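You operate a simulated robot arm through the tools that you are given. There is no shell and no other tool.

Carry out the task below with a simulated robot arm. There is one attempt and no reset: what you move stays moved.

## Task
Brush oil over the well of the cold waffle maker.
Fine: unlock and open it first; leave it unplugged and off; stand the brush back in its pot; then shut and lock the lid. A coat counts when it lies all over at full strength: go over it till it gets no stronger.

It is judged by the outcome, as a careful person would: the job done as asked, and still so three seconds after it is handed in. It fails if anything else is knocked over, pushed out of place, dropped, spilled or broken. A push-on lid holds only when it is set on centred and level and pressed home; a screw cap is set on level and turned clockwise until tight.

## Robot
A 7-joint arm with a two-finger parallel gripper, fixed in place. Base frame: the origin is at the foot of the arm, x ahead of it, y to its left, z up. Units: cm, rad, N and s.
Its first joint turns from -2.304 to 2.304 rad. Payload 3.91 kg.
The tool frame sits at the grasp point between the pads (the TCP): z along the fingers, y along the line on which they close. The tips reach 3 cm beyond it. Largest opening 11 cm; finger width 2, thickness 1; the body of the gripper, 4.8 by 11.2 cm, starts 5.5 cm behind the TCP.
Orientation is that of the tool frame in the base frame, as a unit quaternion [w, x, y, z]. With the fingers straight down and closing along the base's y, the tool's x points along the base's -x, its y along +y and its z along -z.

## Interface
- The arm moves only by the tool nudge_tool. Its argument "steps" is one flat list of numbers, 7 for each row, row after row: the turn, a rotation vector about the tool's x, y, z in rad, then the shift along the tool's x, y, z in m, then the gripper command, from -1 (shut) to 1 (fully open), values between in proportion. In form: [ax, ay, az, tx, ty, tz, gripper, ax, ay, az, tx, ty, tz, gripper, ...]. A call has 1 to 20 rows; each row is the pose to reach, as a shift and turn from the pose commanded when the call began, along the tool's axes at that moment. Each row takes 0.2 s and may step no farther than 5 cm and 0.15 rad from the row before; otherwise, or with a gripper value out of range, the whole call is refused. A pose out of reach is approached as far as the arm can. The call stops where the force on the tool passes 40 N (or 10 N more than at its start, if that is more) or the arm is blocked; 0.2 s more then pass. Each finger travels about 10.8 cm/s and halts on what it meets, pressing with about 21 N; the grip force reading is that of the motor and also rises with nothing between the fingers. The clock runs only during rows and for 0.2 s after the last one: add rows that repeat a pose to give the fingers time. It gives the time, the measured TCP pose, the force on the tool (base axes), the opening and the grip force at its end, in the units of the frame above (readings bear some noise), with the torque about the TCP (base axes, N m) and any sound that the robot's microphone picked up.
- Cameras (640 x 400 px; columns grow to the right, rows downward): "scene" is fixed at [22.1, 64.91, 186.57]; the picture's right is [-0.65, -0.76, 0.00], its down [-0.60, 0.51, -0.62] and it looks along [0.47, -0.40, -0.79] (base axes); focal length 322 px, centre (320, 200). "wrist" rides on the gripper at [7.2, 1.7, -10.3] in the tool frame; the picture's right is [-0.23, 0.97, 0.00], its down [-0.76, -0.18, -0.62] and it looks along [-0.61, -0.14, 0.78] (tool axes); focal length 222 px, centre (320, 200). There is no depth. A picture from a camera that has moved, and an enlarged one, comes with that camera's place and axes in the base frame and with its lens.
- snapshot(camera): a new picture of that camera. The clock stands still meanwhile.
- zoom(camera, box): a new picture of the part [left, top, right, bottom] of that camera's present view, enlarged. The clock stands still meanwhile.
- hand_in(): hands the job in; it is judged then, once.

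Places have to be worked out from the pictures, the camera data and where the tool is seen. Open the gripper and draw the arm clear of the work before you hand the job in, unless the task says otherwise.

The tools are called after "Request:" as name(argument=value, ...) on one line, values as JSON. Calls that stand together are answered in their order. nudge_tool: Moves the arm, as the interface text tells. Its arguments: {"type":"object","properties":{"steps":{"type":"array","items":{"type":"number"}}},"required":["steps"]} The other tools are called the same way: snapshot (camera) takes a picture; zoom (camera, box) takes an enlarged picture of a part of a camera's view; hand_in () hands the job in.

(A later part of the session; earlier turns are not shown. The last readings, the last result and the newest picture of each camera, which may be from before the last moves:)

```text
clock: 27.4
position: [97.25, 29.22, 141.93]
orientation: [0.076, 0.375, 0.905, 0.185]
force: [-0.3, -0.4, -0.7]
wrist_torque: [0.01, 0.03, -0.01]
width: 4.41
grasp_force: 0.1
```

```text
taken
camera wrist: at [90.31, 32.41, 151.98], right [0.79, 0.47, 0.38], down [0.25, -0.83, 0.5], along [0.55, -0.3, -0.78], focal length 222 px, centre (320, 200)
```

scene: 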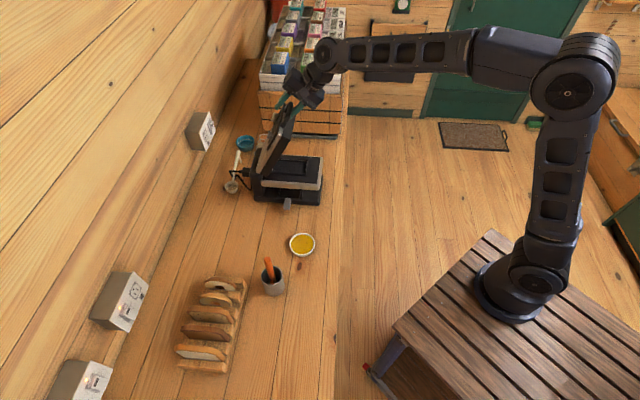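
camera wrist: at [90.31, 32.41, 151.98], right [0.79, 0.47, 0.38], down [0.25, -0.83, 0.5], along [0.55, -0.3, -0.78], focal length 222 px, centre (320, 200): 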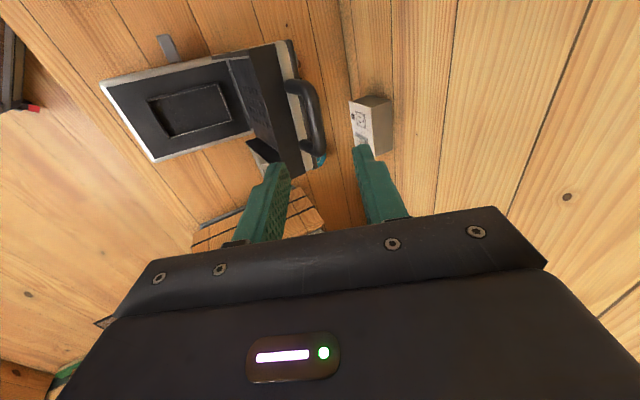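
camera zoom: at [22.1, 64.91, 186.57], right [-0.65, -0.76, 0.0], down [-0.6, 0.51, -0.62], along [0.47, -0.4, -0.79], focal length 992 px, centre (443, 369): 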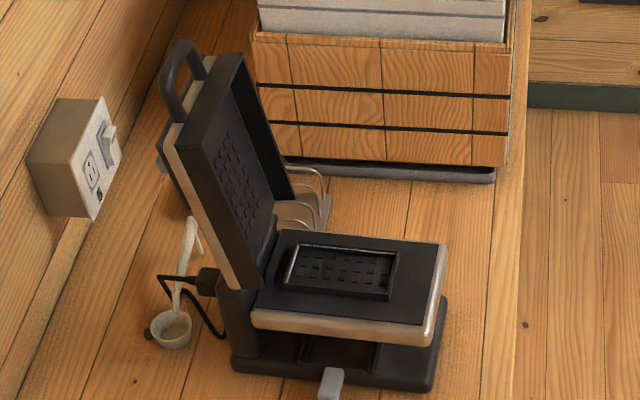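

The lid stays open on its own. I'll take close-ups of the well to locate it while the camera has a clear view.

Request:
zoom(camera="wrist", box=[80, 30, 340, 190])

Request:
zoom(camera="scene", box=[250, 140, 350, 215])

```text
2.46 times, centred on (210, 110) of wrist
camera zoom: at [90.31, 32.41, 151.98], right [0.79, 0.47, 0.38], down [0.25, -0.83, 0.5], along [0.55, -0.3, -0.78], focal length 547 px, centre (591, 422)
```

zoom: 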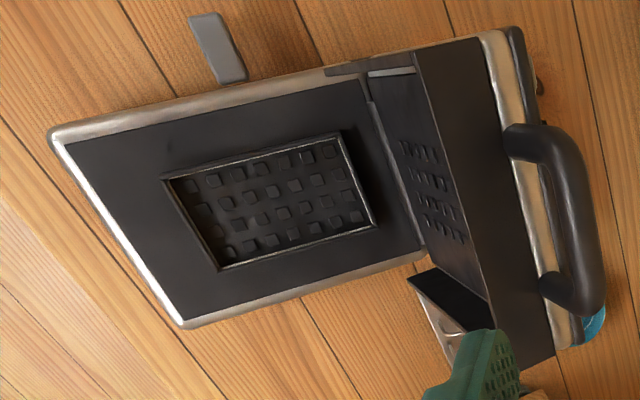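

```text
5.33 times, centred on (300, 178) of scene
camera zoom: at [22.1, 64.91, 186.57], right [-0.65, -0.76, 0.0], down [-0.6, 0.51, -0.62], along [0.47, -0.4, -0.79], focal length 1719 px, centre (427, 320)
```

zoom: 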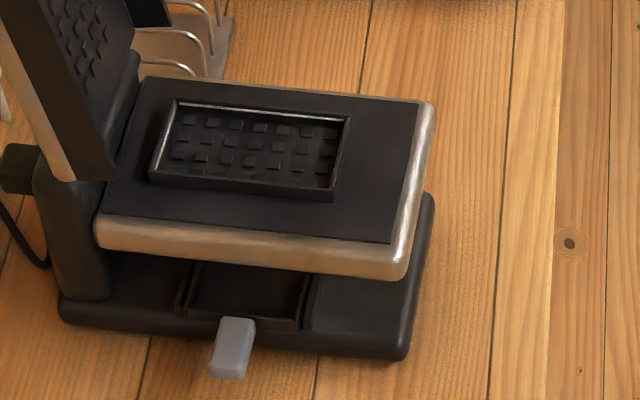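

The well is roughly 11 × 6.5 cm inside, centred near (90.2, 22.2) with its rim at z≈103.4. Now I'll move over to the brush pot, bringing the tool back to vertical, to inspect the brush.

Request:
nudge_tool(steps=[0.0, 0, 0, 0.03, -0.012, -0.005, -0.2, 0.03, 0, 0, 0.071, -0.0204, 0.0, -0.2, 0.06, 0, 0, 0.107, -0.0306, 0.015, -0.2, 0.09, 0, 0, 0.143, -0.041, 0.03, -0.2, 0.12, 0, 0, 0.178, -0.051, 0.04, -0.2, 0.15, 0, 0, 0.214, -0.061, 0.05, -0.2, 0.18, 0, 0, 0.25, -0.0715, 0.06, -0.2, 0.21, 0, 0, 0.285, -0.082, 0.07, -0.2, 0.24, 0, 0, 0.321, -0.092, 0.08, -0.2, 0.27, 0, 0, 0.357, -0.102, 0.088, -0.2, 0.3, 0, 0, 0.392, -0.112, 0.096, -0.2, 0.33, 0, 0, 0.428, -0.123, 0.104, -0.2, 0.365, 0, 0, 0.464, -0.133, 0.113, -0.2, 0.4, 0, 0, 0.4995, -0.143, 0.1228, -0.2, 0.4, 0, 0, 0.4995, -0.143, 0.1228, -0.2])

Request:
snapshot(camera="wrist")

Request:
snapshot(camera="scene")

```text
clock: 30.6
position: [56.04, 58.66, 125.31]
orientation: [0.001, 0.382, 0.924, 0.001]
force: [-0.2, 1.9, 0.4]
wrist_torque: [0.0, 0.0, 0.0]
width: 4.4
grasp_force: 0.1
```

```text
taken
camera wrist: at [51.94, 64.82, 135.66], right [0.85, 0.53, 0.0], down [0.41, -0.66, 0.62], along [0.33, -0.53, -0.78], focal length 222 px, centre (320, 200)
```

wrist: 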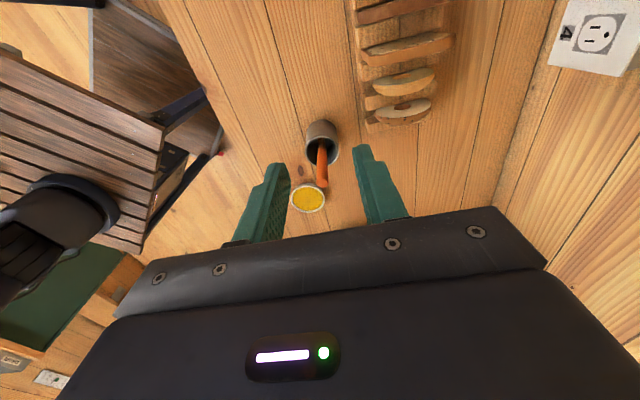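

```text
taken
```

scene: 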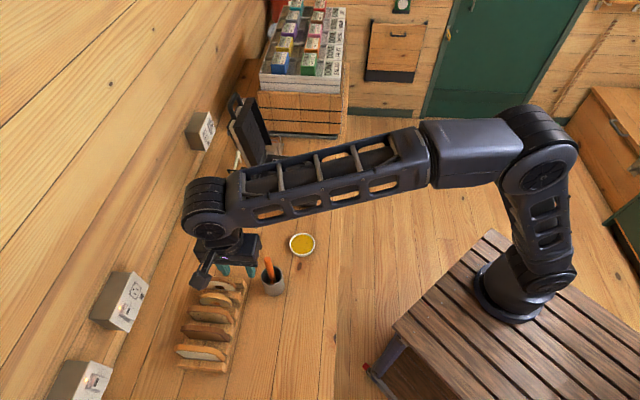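

I have the brush in the wrist view. Zooming in on it to find its lean and position.

Request:
zoom(camera="wrist", box=[260, 100, 380, 220])

Request:
zoom(camera="scene", box=[240, 220, 330, 310])

```text
3.33 times, centred on (320, 160) of wrist
camera zoom: at [51.94, 64.82, 135.66], right [0.85, 0.53, 0.0], down [0.41, -0.66, 0.62], along [0.33, -0.53, -0.78], focal length 740 px, centre (320, 333)
```

zoom: 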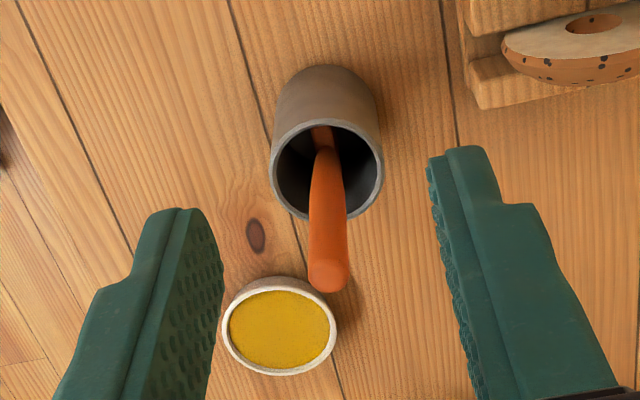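

```text
4.44 times, centred on (285, 265) of scene
camera zoom: at [22.1, 64.91, 186.57], right [-0.65, -0.76, 0.0], down [-0.6, 0.51, -0.62], along [0.47, -0.4, -0.79], focal length 1432 px, centre (476, -89)
```

zoom: 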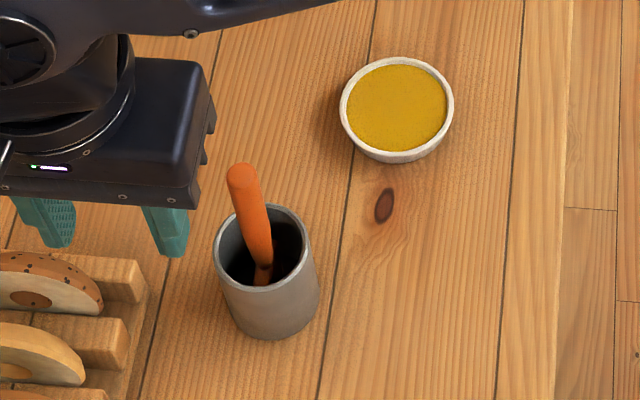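

The brush stands nearly upright: handle top at (62.05, 49.3, 108.6), about 1.8 cm thick. I'll move directly above it and lower until the tips are just above its top, then verify.

Request:
nudge_tool(steps=[0, 0, 0, -0.036, -0.008, 0, -0.05, 0, 0, 0, -0.072, -0.016, 0, -0.05, 0, 0, 0, -0.1074, -0.0238, 0, -0.05, 0, 0, 0, -0.1074, -0.0238, 0.04, -0.05, 0, 0, 0, -0.1074, -0.0238, 0.08, -0.05, 0, 0, 0, -0.1074, -0.0238, 0.125, -0.05, 0, 0, 0, -0.1074, -0.0238, 0.125, -0.05])

Request:
snapshot(camera="wrist")

Request:
zoom(camera="scene", box=[240, 220, 330, 310])

```text
clock: 32.2
position: [61.9, 49.08, 112.81]
orientation: [0.0, 0.382, 0.924, 0.0]
force: [-0.4, -1.0, -0.7]
wrist_torque: [-0.01, -0.03, 0.02]
width: 5.23
grasp_force: 0.1
```

```text
taken
camera wrist: at [57.79, 55.27, 123.15], right [0.85, 0.53, 0.0], down [0.41, -0.66, 0.62], along [0.33, -0.53, -0.78], focal length 222 px, centre (320, 200)
```

wrist: 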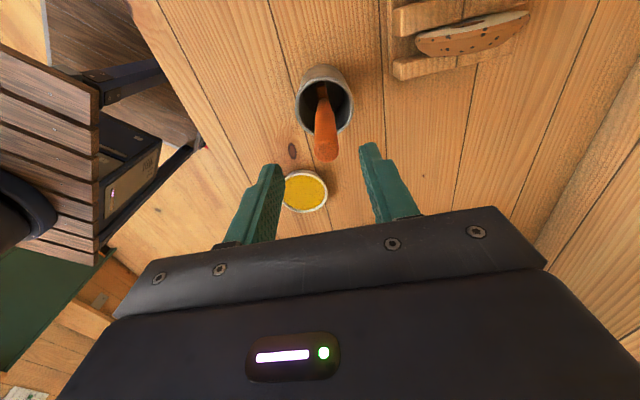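

```text
4.44 times, centred on (285, 265) of scene
camera zoom: at [22.1, 64.91, 186.57], right [-0.65, -0.76, 0.0], down [-0.6, 0.51, -0.62], along [0.47, -0.4, -0.79], focal length 1432 px, centre (476, -89)
```

zoom: 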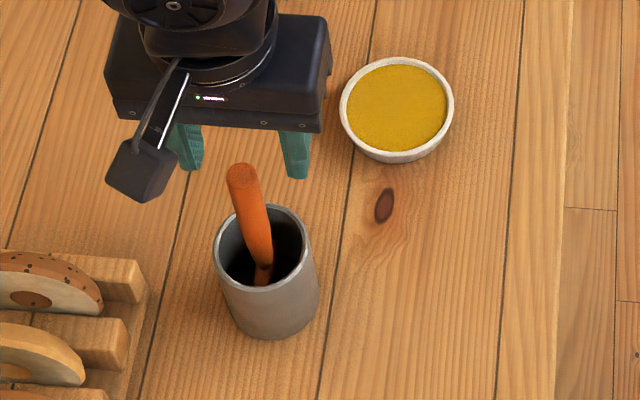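

The handle top is about 0.5 cm off toward +tool y. I'll correct that and descend so the pads straddle the handle, with TCP at about z 104.5.

Request:
nudge_tool(steps=[0, 0, 0, 0, 0.0045, 0.0, -0.05, 0, 0, 0, 0, 0.0045, 0.03, -0.05, 0, 0, 0, 0.001, 0.004, 0.06, -0.05, 0, 0, 0, 0.002, 0.004, 0.083, -0.05, 0, 0, 0, 0.002, 0.004, 0.083, -0.05])

Request:
snapshot(camera="wrist")

Request:
zoom(camera="scene", box=[240, 220, 330, 310])

```text
clock: 33.4
position: [62.17, 49.67, 104.2]
orientation: [0.001, 0.383, 0.924, 0.001]
force: [-0.7, -0.1, -0.2]
wrist_torque: [0.0, 0.01, -0.05]
width: 5.22
grasp_force: 0.1
```

```text
taken
camera wrist: at [58.05, 55.86, 114.58], right [0.85, 0.53, 0.0], down [0.41, -0.66, 0.62], along [0.33, -0.53, -0.78], focal length 222 px, centre (320, 200)
```

wrist: 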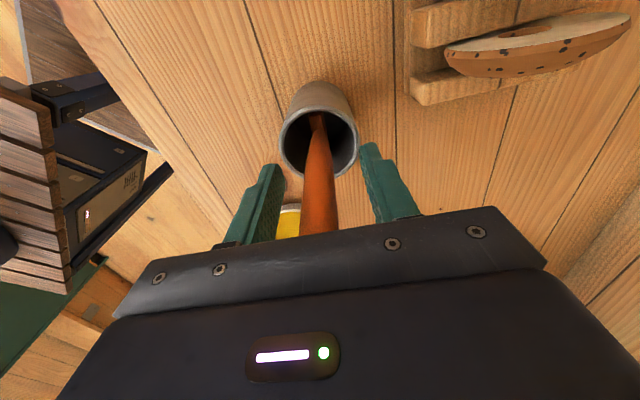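

```text
4.44 times, centred on (285, 265) of scene
camera zoom: at [22.1, 64.91, 186.57], right [-0.65, -0.76, 0.0], down [-0.6, 0.51, -0.62], along [0.47, -0.4, -0.79], focal length 1432 px, centre (476, -89)
```

zoom: 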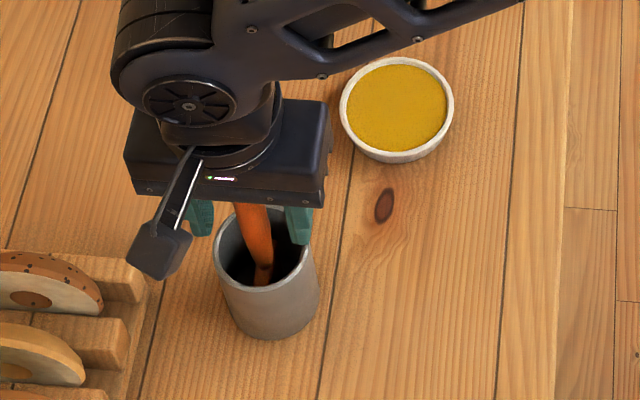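

The handle is centred between the pads. Closing the gripper on it.

Request:
nudge_tool(steps=[0, 0, 0, 0, 0, 0, -0.5, 0, 0, 0, 0, 0, 0, -1, 0, 0, 0, 0, 0, 0, -1, 0, 0, 0, 0, 0, 0, -1])

Request:
snapshot(camera="wrist")

Request:
zoom(camera="scene", box=[240, 220, 330, 310])

```text
clock: 34.4
position: [62.15, 49.76, 104.3]
orientation: [0.0, 0.382, 0.924, 0.001]
force: [-0.8, 0.0, -0.3]
wrist_torque: [-0.07, 0.04, -0.01]
width: 1.77
grasp_force: 21.3
```

```text
taken
camera wrist: at [58.04, 55.87, 114.61], right [0.85, 0.53, 0.0], down [0.41, -0.66, 0.62], along [0.33, -0.53, -0.78], focal length 222 px, centre (320, 200)
```

wrist: 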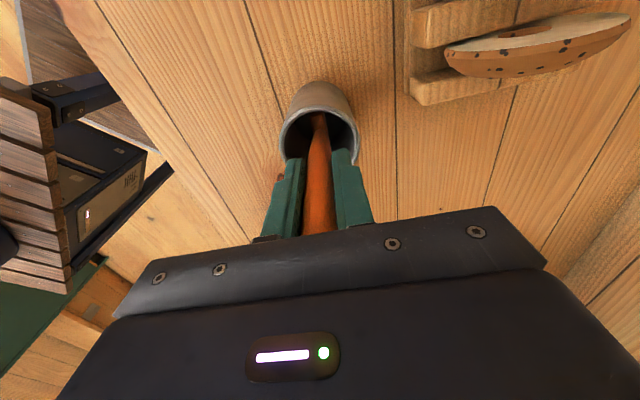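

```text
4.44 times, centred on (285, 265) of scene
camera zoom: at [22.1, 64.91, 186.57], right [-0.65, -0.76, 0.0], down [-0.6, 0.51, -0.62], along [0.47, -0.4, -0.79], focal length 1432 px, centre (476, -89)
```

zoom: 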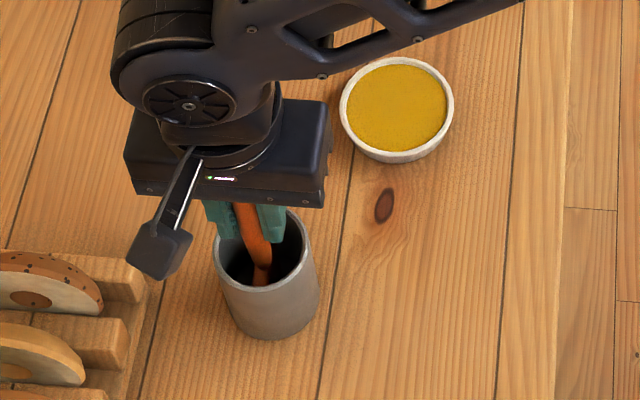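

Grip holds at 1.77 cm. I'll lift the brush straight up 14 cm out of the pot and inspect the bristles.

Request:
nudge_tool(steps=[0, 0, 0, 0, 0, -0.015, -1, 0, 0, 0, 0, 0, -0.04, -1, 0, 0, 0, 0, 0, -0.075, -1, 0, 0, 0, 0, 0, -0.11, -1, 0, 0, 0, 0, 0, -0.145, -1, 0, 0, 0, 0, 0, -0.145, -1])

Request:
snapshot(camera="wrist")

Request:
zoom(camera="scene", box=[230, 200, 330, 300])

```text
clock: 35.8
position: [62.31, 49.93, 118.86]
orientation: [0.001, 0.382, 0.924, 0.001]
force: [-0.7, 0.0, -1.2]
wrist_torque: [0.02, -0.01, 0.02]
width: 1.8
grasp_force: 21.0
```

```text
taken
camera wrist: at [58.18, 56.03, 129.28], right [0.85, 0.53, 0.0], down [0.41, -0.66, 0.62], along [0.33, -0.53, -0.78], focal length 222 px, centre (320, 200)
```

wrist: 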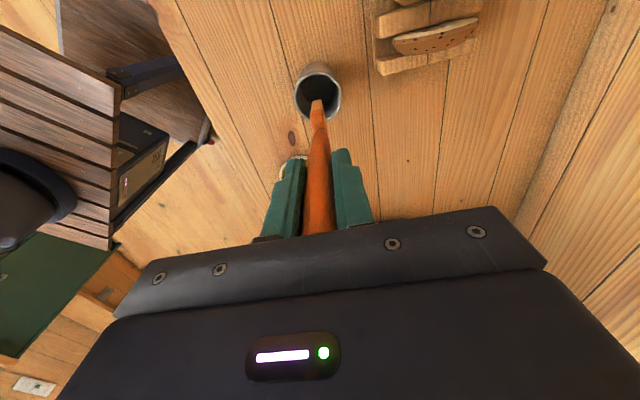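

```text
4.00 times, centred on (280, 250) of scene
camera zoom: at [22.1, 64.91, 186.57], right [-0.65, -0.76, 0.0], down [-0.6, 0.51, -0.62], along [0.47, -0.4, -0.79], focal length 1289 px, centre (480, 0)
```

zoom: 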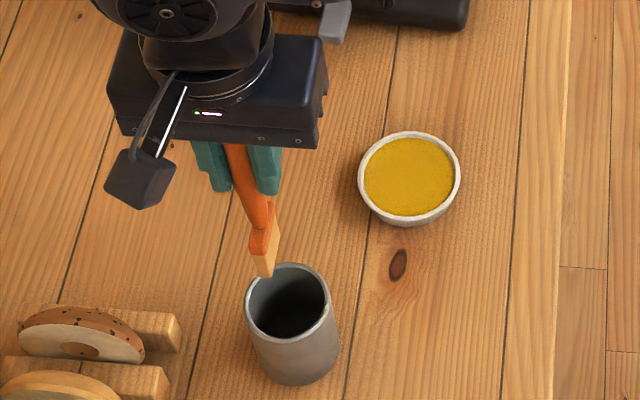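

Let me look at the bristle head closely to know its size, orientation, and length below the grip.

Request:
zoom(camera="scene", box=[255, 230, 295, 275])

Request:
zoom(camera="wrist", box=[270, 60, 370, 160])

```text
8.89 times, centred on (275, 252) of scene
camera zoom: at [22.1, 64.91, 186.57], right [-0.65, -0.76, 0.0], down [-0.6, 0.51, -0.62], along [0.47, -0.4, -0.79], focal length 2865 px, centre (720, -267)
```

zoom: 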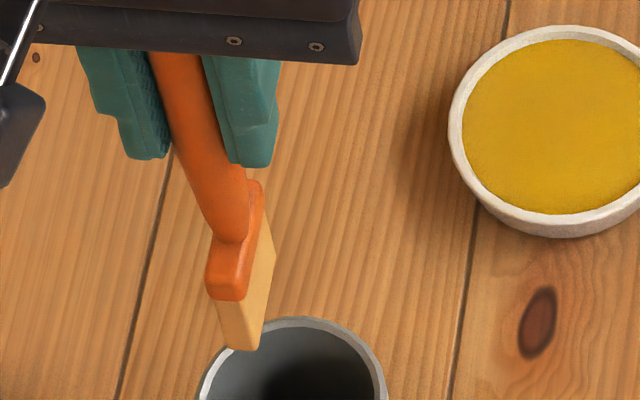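

```text
4.00 times, centred on (320, 110) of wrist
camera zoom: at [58.18, 56.03, 129.28], right [0.85, 0.53, 0.0], down [0.41, -0.66, 0.62], along [0.33, -0.53, -0.78], focal length 888 px, centre (320, 560)
```

zoom: 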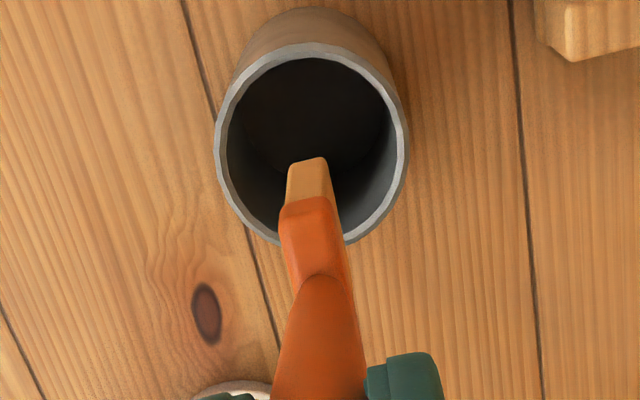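

It is a flat brush with a head about 3 cm wide across tool x, tip ≈12.5–14 cm below the TCP. That suits strokes along the well's length. I'll carry it over the oil bowl at (67.6, 33.9).

Request:
nudge_tool(steps=[0, 0, 0, -0.03, -0.015, 0, -1, 0, 0, 0, -0.06, -0.03, 0, -1, 0, 0, 0, -0.09, -0.045, 0, -1, 0, 0, 0, -0.12, -0.06, 0, -1, 0, 0, 0, -0.15, -0.0757, 0, -1, 0, 0, 0, -0.15, -0.0757, 0.04, -1, 0, 0, 0, -0.15, -0.0757, 0.08, -1, 0, 0, 0, -0.15, -0.0757, 0.1, -1, 0, 0, 0, -0.15, -0.0757, 0.1, -1])

Request:
zoom(camera="scene", box=[265, 210, 335, 265])

Request:
snapshot(camera="wrist")

```text
clock: 37.8
position: [67.5, 33.51, 108.81]
orientation: [0.001, 0.382, 0.924, 0.0]
force: [0.4, 0.1, 0.0]
wrist_torque: [0.01, 0.0, 0.02]
width: 1.78
grasp_force: 21.6
```

```text
7.27 times, centred on (300, 238) of scene
camera zoom: at [22.1, 64.91, 186.57], right [-0.65, -0.76, 0.0], down [-0.6, 0.51, -0.62], along [0.47, -0.4, -0.79], focal length 2344 px, centre (466, -73)
```

zoom: 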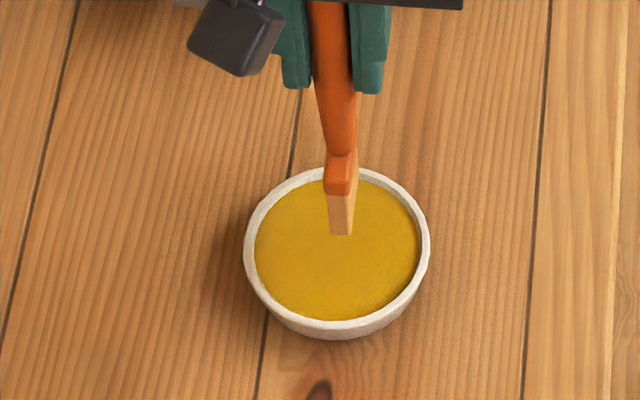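

```text
taken
camera wrist: at [63.42, 39.76, 119.13], right [0.85, 0.53, 0.0], down [0.41, -0.66, 0.62], along [0.33, -0.53, -0.78], focal length 222 px, centre (320, 200)
```

wrist: 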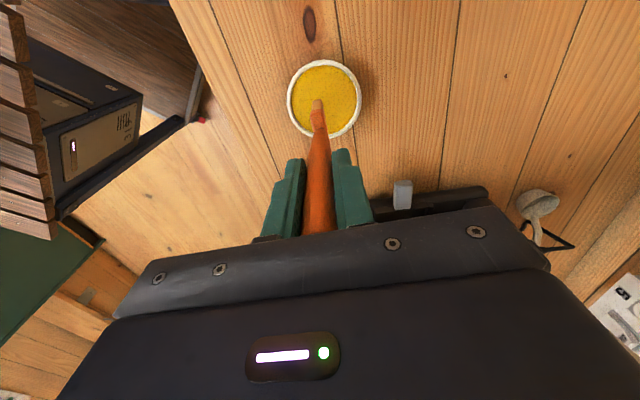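

The brush is centred over the oil with its tip at about z 96. I'll lower it into the oil slowly, watching force.

Request:
nudge_tool(steps=[0, 0, 0, 0.002, 0.001, 0.02, -1, 0, 0, 0, 0.002, 0.001, 0.032, -1, 0, 0, 0, 0.002, 0.001, 0.04, -1, 0, 0, 0, 0.002, 0.001, 0.045, -1, 0, 0, 0, 0.002, 0.001, 0.045, -1])

Request:
zoom(camera="scene", box=[265, 210, 335, 265])

```text
clock: 39.0
position: [67.62, 34.06, 104.36]
orientation: [0.001, 0.382, 0.924, 0.001]
force: [1.2, 1.1, 14.5]
wrist_torque: [0.3, -0.31, 0.0]
width: 1.77
grasp_force: 21.5
```

```text
7.27 times, centred on (300, 238) of scene
camera zoom: at [22.1, 64.91, 186.57], right [-0.65, -0.76, 0.0], down [-0.6, 0.51, -0.62], along [0.47, -0.4, -0.79], focal length 2344 px, centre (466, -73)
```

zoom: 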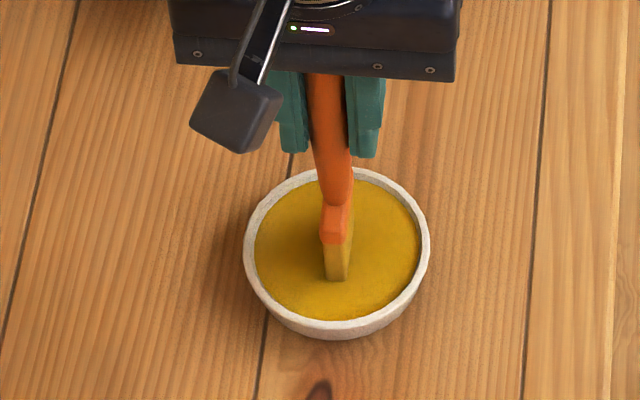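

The bristles touch down in the oil (14 N) and look coated. I'll ease up slightly, hold a moment to soak, then lift clear and check the bristles.

Request:
nudge_tool(steps=[0, 0, 0, 0, 0, -0.003, -1, 0, 0, 0, 0, 0, -0.003, -1, 0, 0, 0, 0, 0, -0.003, -1, 0, 0, 0, 0, 0, -0.02, -1, 0, 0, 0, 0, 0, -0.05, -1, 0, 0, 0, 0, 0, -0.08, -1, 0, 0, 0, 0, 0, -0.08, -1])

Request:
zoom(camera="scene", box=[265, 210, 335, 265])

Request:
zoom(camera="wrist", box=[250, 40, 390, 180])

```text
clock: 40.6
position: [67.48, 33.92, 112.31]
orientation: [0.0, 0.382, 0.924, 0.001]
force: [-0.3, -0.4, -0.6]
wrist_torque: [-0.02, 0.0, 0.0]
width: 1.77
grasp_force: 21.2
```

```text
7.27 times, centred on (300, 238) of scene
camera zoom: at [22.1, 64.91, 186.57], right [-0.65, -0.76, 0.0], down [-0.6, 0.51, -0.62], along [0.47, -0.4, -0.79], focal length 2344 px, centre (466, -73)
```

zoom: 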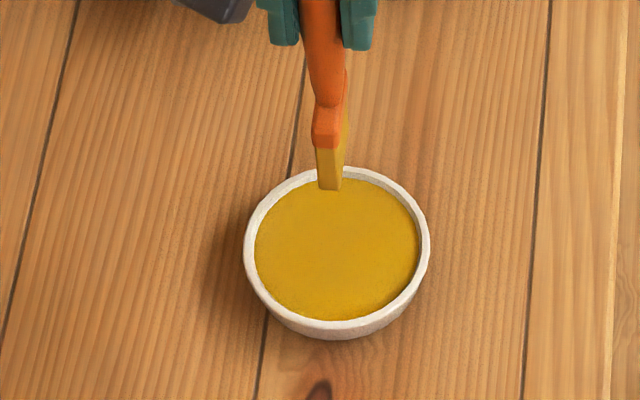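

```text
2.86 times, centred on (320, 110) of wrist
camera zoom: at [63.46, 40.14, 122.55], right [0.85, 0.53, 0.0], down [0.41, -0.66, 0.62], along [0.33, -0.53, -0.78], focal length 635 px, centre (320, 457)
```

zoom: 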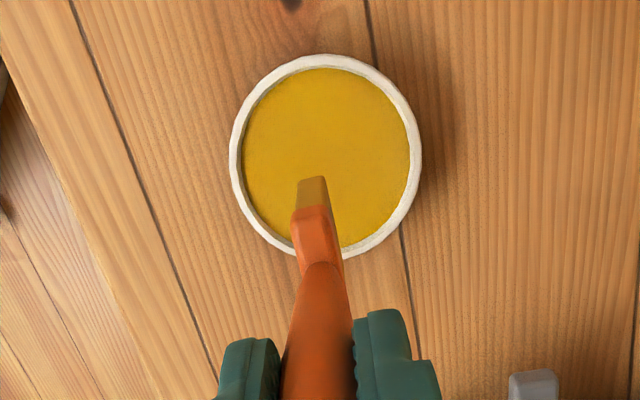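

Bristles are loaded with oil. I'll rise, then travel over the well with a slight outward tilt (so the gripper keeps clear of the open lid), hovering a few cm above it.

Request:
nudge_tool(steps=[0, 0, 0, 0, 0, -0.04, -1, 0, 0, 0, 0, 0, -0.079, -1, -0.03, 0, 0, -0.04, 0.009, -0.079, -1, -0.06, 0, 0, -0.08, 0.018, -0.079, -1, -0.1, 0, 0, -0.12, 0.026, -0.079, -1, -0.13, 0, 0, -0.16, 0.035, -0.079, -1, -0.17, 0, 0, -0.2, 0.044, -0.079, -1, -0.2, 0, 0, -0.243, 0.0523, -0.079, -1, -0.2, 0, 0, -0.243, 0.0523, -0.079, -1])

Request:
zoom(camera="scene", box=[230, 120, 350, 210])

Request:
snapshot(camera="wrist")

```text
clock: 42.6
position: [88.17, 20.71, 120.11]
orientation: [0.04, 0.38, 0.919, 0.093]
force: [-0.6, 0.7, -1.0]
wrist_torque: [0.0, -0.05, 0.02]
width: 1.78
grasp_force: 21.1
```

```text
4.44 times, centred on (290, 165) of scene
camera zoom: at [22.1, 64.91, 186.57], right [-0.65, -0.76, 0.0], down [-0.6, 0.51, -0.62], along [0.47, -0.4, -0.79], focal length 1432 px, centre (453, 356)
```

zoom: 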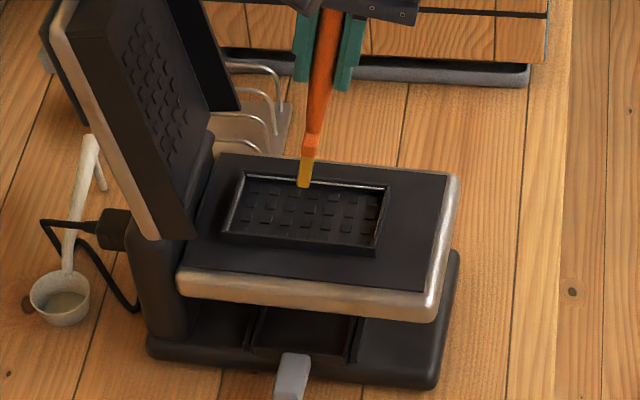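

```text
taken
camera wrist: at [82.6, 25.37, 130.58], right [0.83, 0.51, 0.2], down [0.33, -0.75, 0.57], along [0.44, -0.42, -0.79], focal length 222 px, centre (320, 200)
```

wrist: 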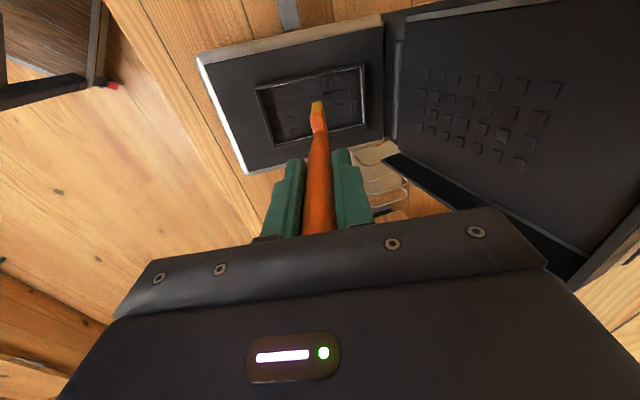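

Good hover. I'll zoom in the wrist view to place the bristle tip against the well corners.

Request:
zoom(camera="wrist", box=[190, 20, 430, 170])

Request:
zoom(camera="scene", box=[265, 145, 335, 190])

```text
2.67 times, centred on (310, 95) of wrist
camera zoom: at [82.6, 25.37, 130.58], right [0.83, 0.51, 0.2], down [0.33, -0.75, 0.57], along [0.44, -0.42, -0.79], focal length 592 px, centre (347, 480)
```

zoom: 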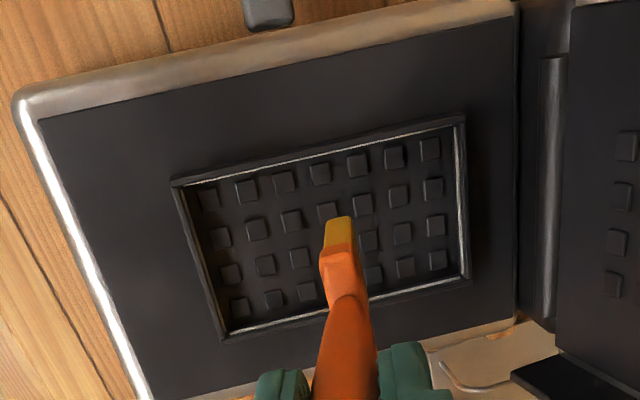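

```text
8.89 times, centred on (300, 168) of scene
camera zoom: at [22.1, 64.91, 186.57], right [-0.65, -0.76, 0.0], down [-0.6, 0.51, -0.62], along [0.47, -0.4, -0.79], focal length 2865 px, centre (498, 489)
```

zoom: 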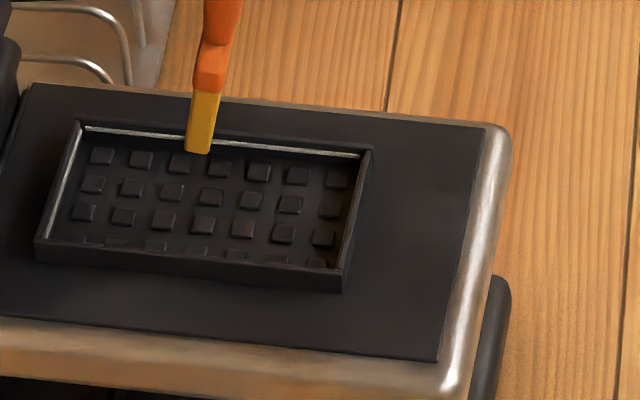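

Both views agree on the well: corners match with the rim at z≈103.8, inner size ≈11.5 × 6 cm, yawed 42°. The bristle tip is ~12.4 cm down the tool axis and now at (89.9, 22.45, 108). I'll lower it to just inside the rim at the well centre.

Request:
nudge_tool(steps=[0, 0, 0, -0.0042, -0.0045, 0.0215, -1, 0, 0, 0, -0.0042, -0.009, 0.0431, -1, 0, 0, 0, -0.0042, -0.009, 0.0431, -1])

Request:
zoom(camera="scene", box=[265, 145, 335, 190])

Request:
zoom(camera="wrist", box=[190, 20, 430, 170])

```text
clock: 43.4
position: [88.49, 20.17, 115.67]
orientation: [0.038, 0.38, 0.92, 0.093]
force: [-0.2, 0.3, 0.5]
wrist_torque: [0.01, -0.03, -0.01]
width: 1.77
grasp_force: 20.7
```

```text
8.89 times, centred on (300, 168) of scene
camera zoom: at [22.1, 64.91, 186.57], right [-0.65, -0.76, 0.0], down [-0.6, 0.51, -0.62], along [0.47, -0.4, -0.79], focal length 2865 px, centre (498, 489)
```

zoom: 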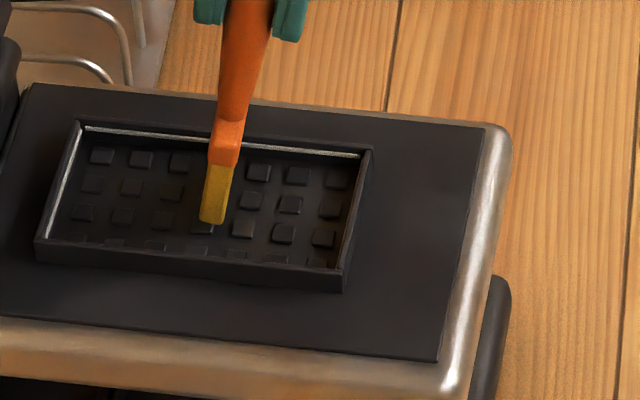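

```text
2.67 times, centred on (310, 95) of wrist
camera zoom: at [82.87, 24.9, 126.17], right [0.83, 0.52, 0.19], down [0.33, -0.75, 0.58], along [0.44, -0.42, -0.79], focal length 592 px, centre (347, 480)
```

zoom: 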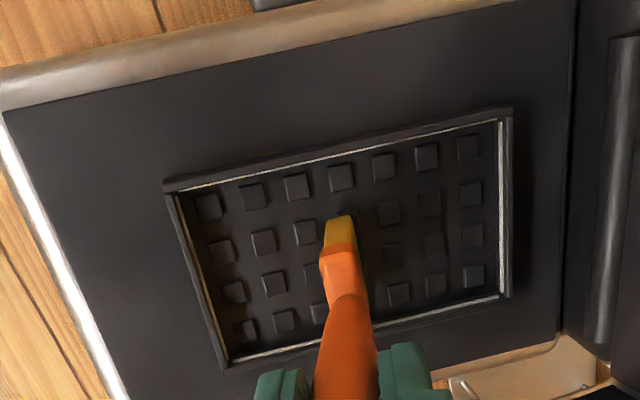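

No contact yet. I'll descend in small increments to find the stud contact height.

Request:
nudge_tool(steps=[0, 0, 0, 0, -0.0004, 0.002, -1, 0, 0, 0, 0, -0.0008, 0.004, -1])

Request:
nudge_tool(steps=[0, 0, 0, 0, -0.0004, 0.002, -1])

Request:
nudge_tool(steps=[0, 0, 0, 0, -0.0003, 0.0015, -1])

```text
clock: 44.0
position: [88.5, 20.14, 115.36]
orientation: [0.038, 0.381, 0.919, 0.093]
force: [0.1, 0.1, -1.0]
wrist_torque: [0.02, -0.03, -0.05]
width: 1.8
grasp_force: 20.3
```

```text
clock: 44.4
position: [88.58, 20.23, 115.14]
orientation: [0.039, 0.38, 0.92, 0.094]
force: [0.6, 1.7, 5.2]
wrist_torque: [0.3, -0.23, -0.01]
width: 1.8
grasp_force: 20.9
```

```text
clock: 44.8
position: [88.56, 20.04, 115.02]
orientation: [0.039, 0.38, 0.919, 0.095]
force: [1.1, 1.1, 15.9]
wrist_torque: [0.35, -0.39, 0.01]
width: 1.79
grasp_force: 21.2
```

Contact begins at TCP z≈115.1 (5 N), rising to 16 N at 115.0. I'll ease up 1 mm for light pressure and make a short test stroke along the well's length.

Request:
nudge_tool(steps=[0, 0, 0, 0, 0.0002, -0.001, -1, 0, 0, 0, -0.0007, 0.0124, 0.0015, -1, 0, 0, 0, -0.0015, 0.0247, 0.004, -1])

Request:
zoom(camera="wrist", box=[190, 20, 430, 170])

Request:
zoom(camera="scene", box=[265, 145, 335, 190])

```text
clock: 45.6
position: [90.4, 21.9, 115.11]
orientation: [0.039, 0.38, 0.919, 0.093]
force: [-0.2, -0.2, 4.4]
wrist_torque: [-0.17, 0.1, 0.0]
width: 1.78
grasp_force: 20.9
```

```text
2.67 times, centred on (310, 95) of wrist
camera zoom: at [84.85, 26.53, 125.54], right [0.83, 0.51, 0.19], down [0.33, -0.75, 0.57], along [0.44, -0.42, -0.79], focal length 592 px, centre (347, 480)
```

zoom: 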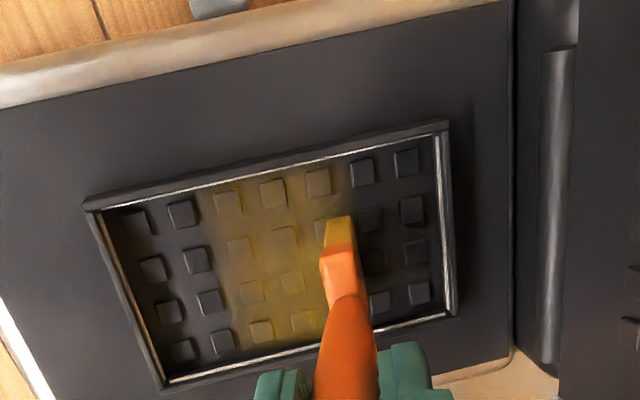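

```text
8.89 times, centred on (300, 168) of scene
camera zoom: at [22.1, 64.91, 186.57], right [-0.65, -0.76, 0.0], down [-0.6, 0.51, -0.62], along [0.47, -0.4, -0.79], focal length 2865 px, centre (498, 489)
```

zoom: 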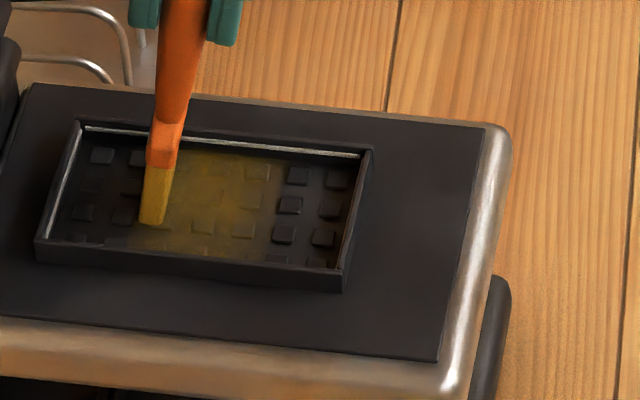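

The stroke leaves a visible yellow oil coat that spans the well's width. I'll continue with a stroke to the back end and then to the front end.

Request:
nudge_tool(steps=[0, 0, 0, -0.0007, 0.0117, 0.0024, -1, 0, 0, 0, -0.0014, 0.0235, 0.0048, -1, 0, 0, 0, -0.0014, 0.0235, 0.0048, -1, 0, 0, 0, -0.0007, 0.0117, 0.0024, -1, 0, 0, 0, 0, 0, 0, -1, 0, 0, 0, 0.0007, -0.0122, -0.0025, -1, 0, 0, 0, 0.0015, -0.0245, -0.005, -1, 0, 0, 0, 0.0022, -0.0367, -0.0074, -1, 0, 0, 0, 0.0029, -0.0489, -0.0099, -1, 0, 0, 0, 0.0036, -0.0606, -0.0123, -1, 0, 0, 0, 0.0043, -0.0724, -0.0147, -1])

Request:
zoom(camera="wrist", box=[190, 20, 430, 170])

Request:
zoom(camera="scene", box=[265, 145, 335, 190])

```text
clock: 48.0
position: [84.83, 16.88, 115.06]
orientation: [0.039, 0.381, 0.919, 0.093]
force: [1.5, 0.4, 4.0]
wrist_torque: [0.18, -0.21, 0.03]
width: 1.78
grasp_force: 20.9
```

```text
2.67 times, centred on (310, 95) of wrist
camera zoom: at [79.39, 21.56, 125.49], right [0.83, 0.51, 0.19], down [0.33, -0.75, 0.57], along [0.44, -0.42, -0.79], focal length 592 px, centre (347, 480)
```

zoom: 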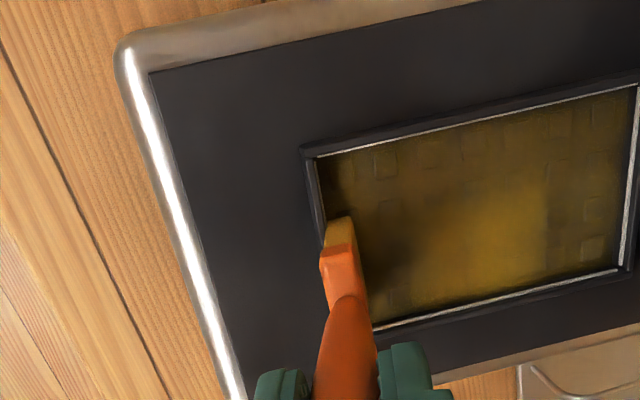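

```text
8.89 times, centred on (300, 168) of scene
camera zoom: at [22.1, 64.91, 186.57], right [-0.65, -0.76, 0.0], down [-0.6, 0.51, -0.62], along [0.47, -0.4, -0.79], focal length 2865 px, centre (498, 489)
```

zoom: 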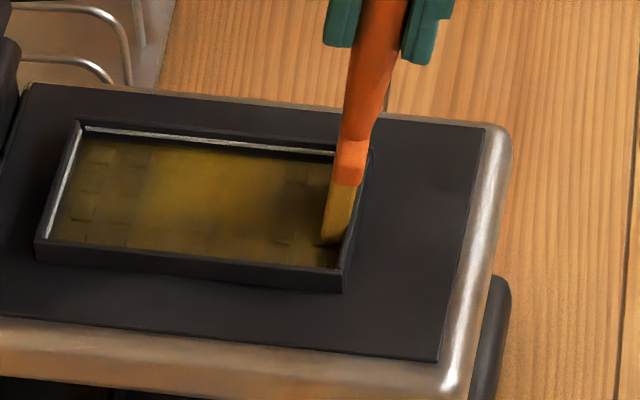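

The coat is spreading, strongest in the middle. I'll make full-length strokes along the near side and then the far side.

Request:
nudge_tool(steps=[0, 0, 0, 0.013, 0.0007, 0.0002, -1, 0, 0, 0, 0.0122, 0.0144, 0.0029, -1, 0, 0, 0, 0.0113, 0.0281, 0.0057, -1, 0, 0, 0, 0.0105, 0.0418, 0.0085, -1, 0, 0, 0, 0.0097, 0.0555, 0.0113, -1, 0, 0, 0, 0.0089, 0.0692, 0.0141, -1, 0, 0, 0, 0.0081, 0.0829, 0.0168, -1, 0, 0, 0, 0.0073, 0.0966, 0.0196, -1, 0, 0, 0, -0.0187, 0.0951, 0.0193, -1, 0, 0, 0, -0.0178, 0.0814, 0.0165, -1, 0, 0, 0, -0.017, 0.0677, 0.0138, -1, 0, 0, 0, -0.0162, 0.054, 0.011, -1, 0, 0, 0, -0.0154, 0.0403, 0.0082, -1, 0, 0, 0, -0.0146, 0.0266, 0.0054, -1, 0, 0, 0, -0.0138, 0.013, 0.0026, -1, 0, 0, 0, -0.013, -0.0007, -0.0002, -1])

Request:
zoom(camera="wrist", box=[190, 20, 430, 170])

Request:
zoom(camera="scene", box=[265, 145, 335, 190])

```text
clock: 51.4
position: [85.84, 16.02, 115.04]
orientation: [0.039, 0.38, 0.919, 0.093]
force: [0.1, 1.6, 1.7]
wrist_torque: [0.06, -0.1, 0.02]
width: 1.77
grasp_force: 20.8
```

```text
2.67 times, centred on (310, 95) of wrist
camera zoom: at [80.2, 20.64, 125.49], right [0.83, 0.52, 0.2], down [0.33, -0.75, 0.58], along [0.44, -0.42, -0.79], focal length 592 px, centre (347, 480)
```

zoom: 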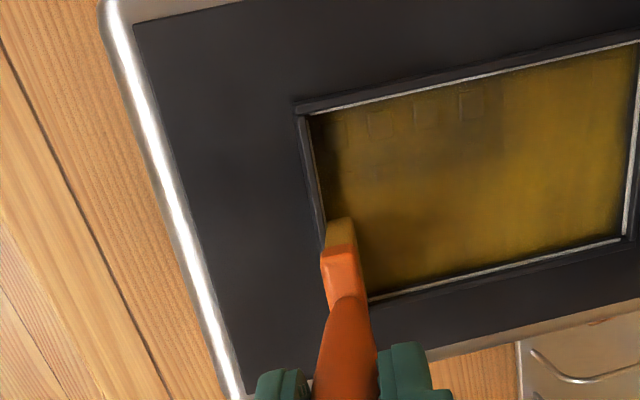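

```text
8.89 times, centred on (300, 168) of scene
camera zoom: at [22.1, 64.91, 186.57], right [-0.65, -0.76, 0.0], down [-0.6, 0.51, -0.62], along [0.47, -0.4, -0.79], focal length 2865 px, centre (498, 489)
```

zoom: 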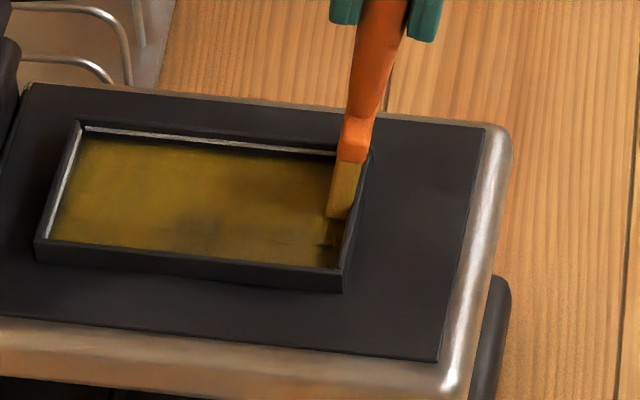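

The near-front corner is still weaker. I'll press a touch more and go over the near side again, then down the middle.

Request:
nudge_tool(steps=[0, 0, 0, 0, -0.0001, 0.0004, -1, 0, 0, 0, 0.013, 0.0007, 0.0005, -1, 0, 0, 0, 0.027, 0.0015, 0.0007, -1, 0, 0, 0, 0.0256, 0.0151, 0.0035, -1, 0, 0, 0, 0.0243, 0.0288, 0.0062, -1, 0, 0, 0, 0.0235, 0.0425, 0.009, -1, 0, 0, 0, 0.0227, 0.0562, 0.0118, -1, 0, 0, 0, 0.0219, 0.0699, 0.0146, -1, 0, 0, 0, 0.0211, 0.0836, 0.0174, -1, 0, 0, 0, 0.0203, 0.0972, 0.0201, -1, 0, 0, 0, 0.0073, 0.0965, 0.02, -1, 0, 0, 0, 0.0081, 0.0828, 0.0172, -1, 0, 0, 0, 0.0089, 0.0691, 0.0144, -1, 0, 0, 0, 0.0097, 0.0554, 0.0116, -1, 0, 0, 0, 0.0105, 0.0417, 0.0088, -1, 0, 0, 0, 0.0113, 0.028, 0.0061, -1, 0, 0, 0, 0.0122, 0.0143, 0.0033, -1, 0, 0, 0, 0.013, 0.0006, 0.0005, -1])

Request:
zoom(camera="wrist", box=[190, 20, 430, 170])

Request:
zoom(camera="scene", box=[265, 145, 335, 190])

```text
clock: 55.2
position: [85.16, 16.82, 114.96]
orientation: [0.038, 0.38, 0.919, 0.093]
force: [0.8, 0.6, 3.9]
wrist_torque: [0.07, -0.13, 0.05]
width: 1.82
grasp_force: 21.0
```

```text
2.67 times, centred on (310, 95) of wrist
camera zoom: at [79.44, 21.54, 125.45], right [0.83, 0.51, 0.2], down [0.33, -0.75, 0.58], along [0.44, -0.42, -0.79], focal length 592 px, centre (347, 480)
```

zoom: 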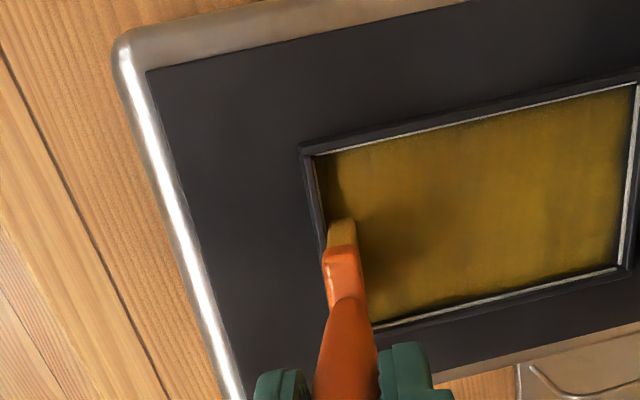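

```text
8.89 times, centred on (300, 168) of scene
camera zoom: at [22.1, 64.91, 186.57], right [-0.65, -0.76, 0.0], down [-0.6, 0.51, -0.62], along [0.47, -0.4, -0.79], focal length 2865 px, centre (498, 489)
```

zoom: 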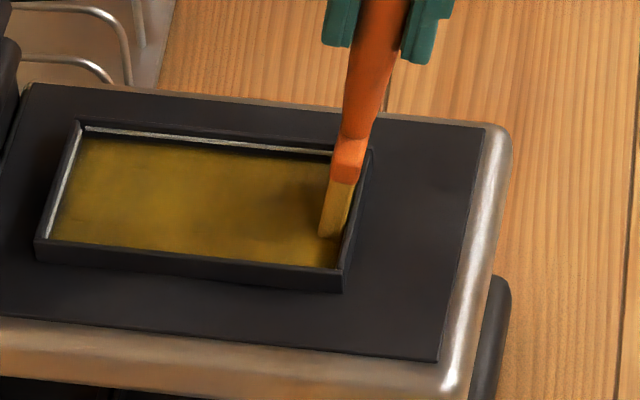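

Coat is looking nearly even; I'll do another full set of passes (far side, across the back, near side, across the front) to build strength.

Request:
nudge_tool(steps=[0, 0, 0, -0.014, -0.0008, -0.0002, -1, 0, 0, 0, -0.0148, 0.0129, 0.0026, -1, 0, 0, 0, -0.0156, 0.0266, 0.0054, -1, 0, 0, 0, -0.0164, 0.0403, 0.0082, -1, 0, 0, 0, -0.0172, 0.054, 0.011, -1, 0, 0, 0, -0.018, 0.0677, 0.0137, -1, 0, 0, 0, -0.0188, 0.0814, 0.0165, -1, 0, 0, 0, -0.0197, 0.096, 0.0195, -1, 0, 0, 0, -0.0057, 0.0968, 0.0197, -1, 0, 0, 0, 0.0082, 0.0976, 0.0198, -1, 0, 0, 0, 0.0091, 0.0829, 0.0168, -1, 0, 0, 0, 0.0099, 0.0693, 0.0141, -1, 0, 0, 0, 0.0107, 0.0556, 0.0113, -1, 0, 0, 0, 0.0115, 0.0419, 0.0085, -1, 0, 0, 0, 0.0123, 0.0282, 0.0057, -1, 0, 0, 0, 0.0132, 0.0145, 0.0029, -1, 0, 0, 0, 0.014, 0.0008, 0.0002, -1, 0, 0, 0, 0, 0, 0, -1])

Request:
nudge_tool(steps=[0, 0, 0, 0, 0.008, -0.04, -1, 0, 0, 0, 0, 0.01, -0.06, -1, 0, 0, 0, 0, 0.01, -0.06, -1])

Request:
zoom(camera="wrist", box=[240, 20, 480, 170])

Request:
zoom(camera="scene", box=[265, 145, 335, 190])

```text
clock: 59.0
position: [84.86, 17.09, 115.0]
orientation: [0.039, 0.38, 0.919, 0.093]
force: [-0.5, 0.0, 2.4]
wrist_torque: [0.0, -0.02, 0.02]
width: 1.8
grasp_force: 20.7
```

```text
clock: 59.8
position: [84.68, 16.84, 121.02]
orientation: [0.039, 0.381, 0.919, 0.093]
force: [0.9, 0.2, -0.4]
wrist_torque: [0.0, 0.0, 0.01]
width: 1.79
grasp_force: 20.9
```

```text
2.67 times, centred on (360, 95) of wrist
camera zoom: at [79.2, 21.54, 131.49], right [0.83, 0.52, 0.19], down [0.33, -0.75, 0.57], along [0.44, -0.42, -0.79], focal length 592 px, centre (213, 480)
```

zoom: 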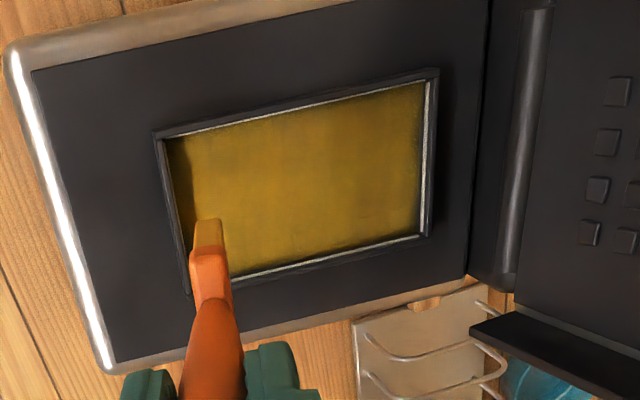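

```text
8.89 times, centred on (300, 168) of scene
camera zoom: at [22.1, 64.91, 186.57], right [-0.65, -0.76, 0.0], down [-0.6, 0.51, -0.62], along [0.47, -0.4, -0.79], focal length 2865 px, centre (498, 489)
```

zoom: 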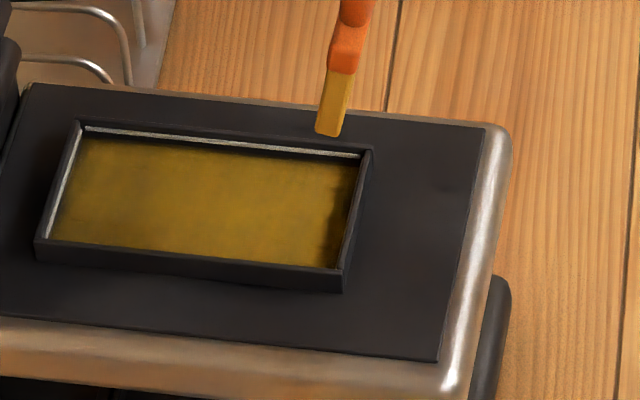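

Coverage is complete but the front edge looks a little thinner. I'll go again, this time sweeping the front and back ends crosswise as well as both sides.

Request:
nudge_tool(steps=[0, 0, 0, 0, -0.008, 0.03, -1, 0, 0, 0, 0, -0.01, 0.0603, -1, 0, 0, 0, 0.0002, -0.0134, 0.0596, -1, 0, 0, 0, 0.0147, -0.0126, 0.0598, -1, 0, 0, 0, 0.0002, -0.0134, 0.0596, -1, 0, 0, 0, -0.0143, -0.0142, 0.0594, -1, 0, 0, 0, -0.0151, -0.0001, 0.0623, -1, 0, 0, 0, -0.0159, 0.0136, 0.0651, -1, 0, 0, 0, -0.0167, 0.0273, 0.0679, -1, 0, 0, 0, -0.0175, 0.041, 0.0707, -1, 0, 0, 0, -0.0184, 0.0547, 0.0734, -1, 0, 0, 0, -0.0192, 0.0684, 0.0762, -1, 0, 0, 0, -0.02, 0.0821, 0.079, -1, 0, 0, 0, -0.0204, 0.0885, 0.0803, -1, 0, 0, 0, -0.0059, 0.0893, 0.0805, -1, 0, 0, 0, 0.0086, 0.0901, 0.0806, -1, 0, 0, 0, 0.0093, 0.0788, 0.0783, -1, 0, 0, 0, 0.0101, 0.0652, 0.0756, -1, 0, 0, 0, 0.0109, 0.0515, 0.0728, -1, 0, 0, 0, 0.0117, 0.0378, 0.07, -1])

Request:
zoom(camera="scene", box=[265, 145, 335, 190])

```text
clock: 64.0
position: [87.68, 21.12, 115.0]
orientation: [0.038, 0.38, 0.92, 0.093]
force: [-0.1, 0.3, -1.4]
wrist_torque: [0.0, 0.02, 0.01]
width: 1.81
grasp_force: 21.0
```

```text
8.89 times, centred on (300, 168) of scene
camera zoom: at [22.1, 64.91, 186.57], right [-0.65, -0.76, 0.0], down [-0.6, 0.51, -0.62], along [0.47, -0.4, -0.79], focal length 2865 px, centre (498, 489)
```

zoom: 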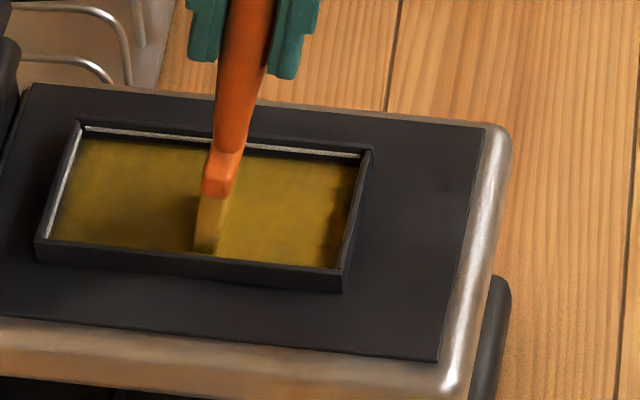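

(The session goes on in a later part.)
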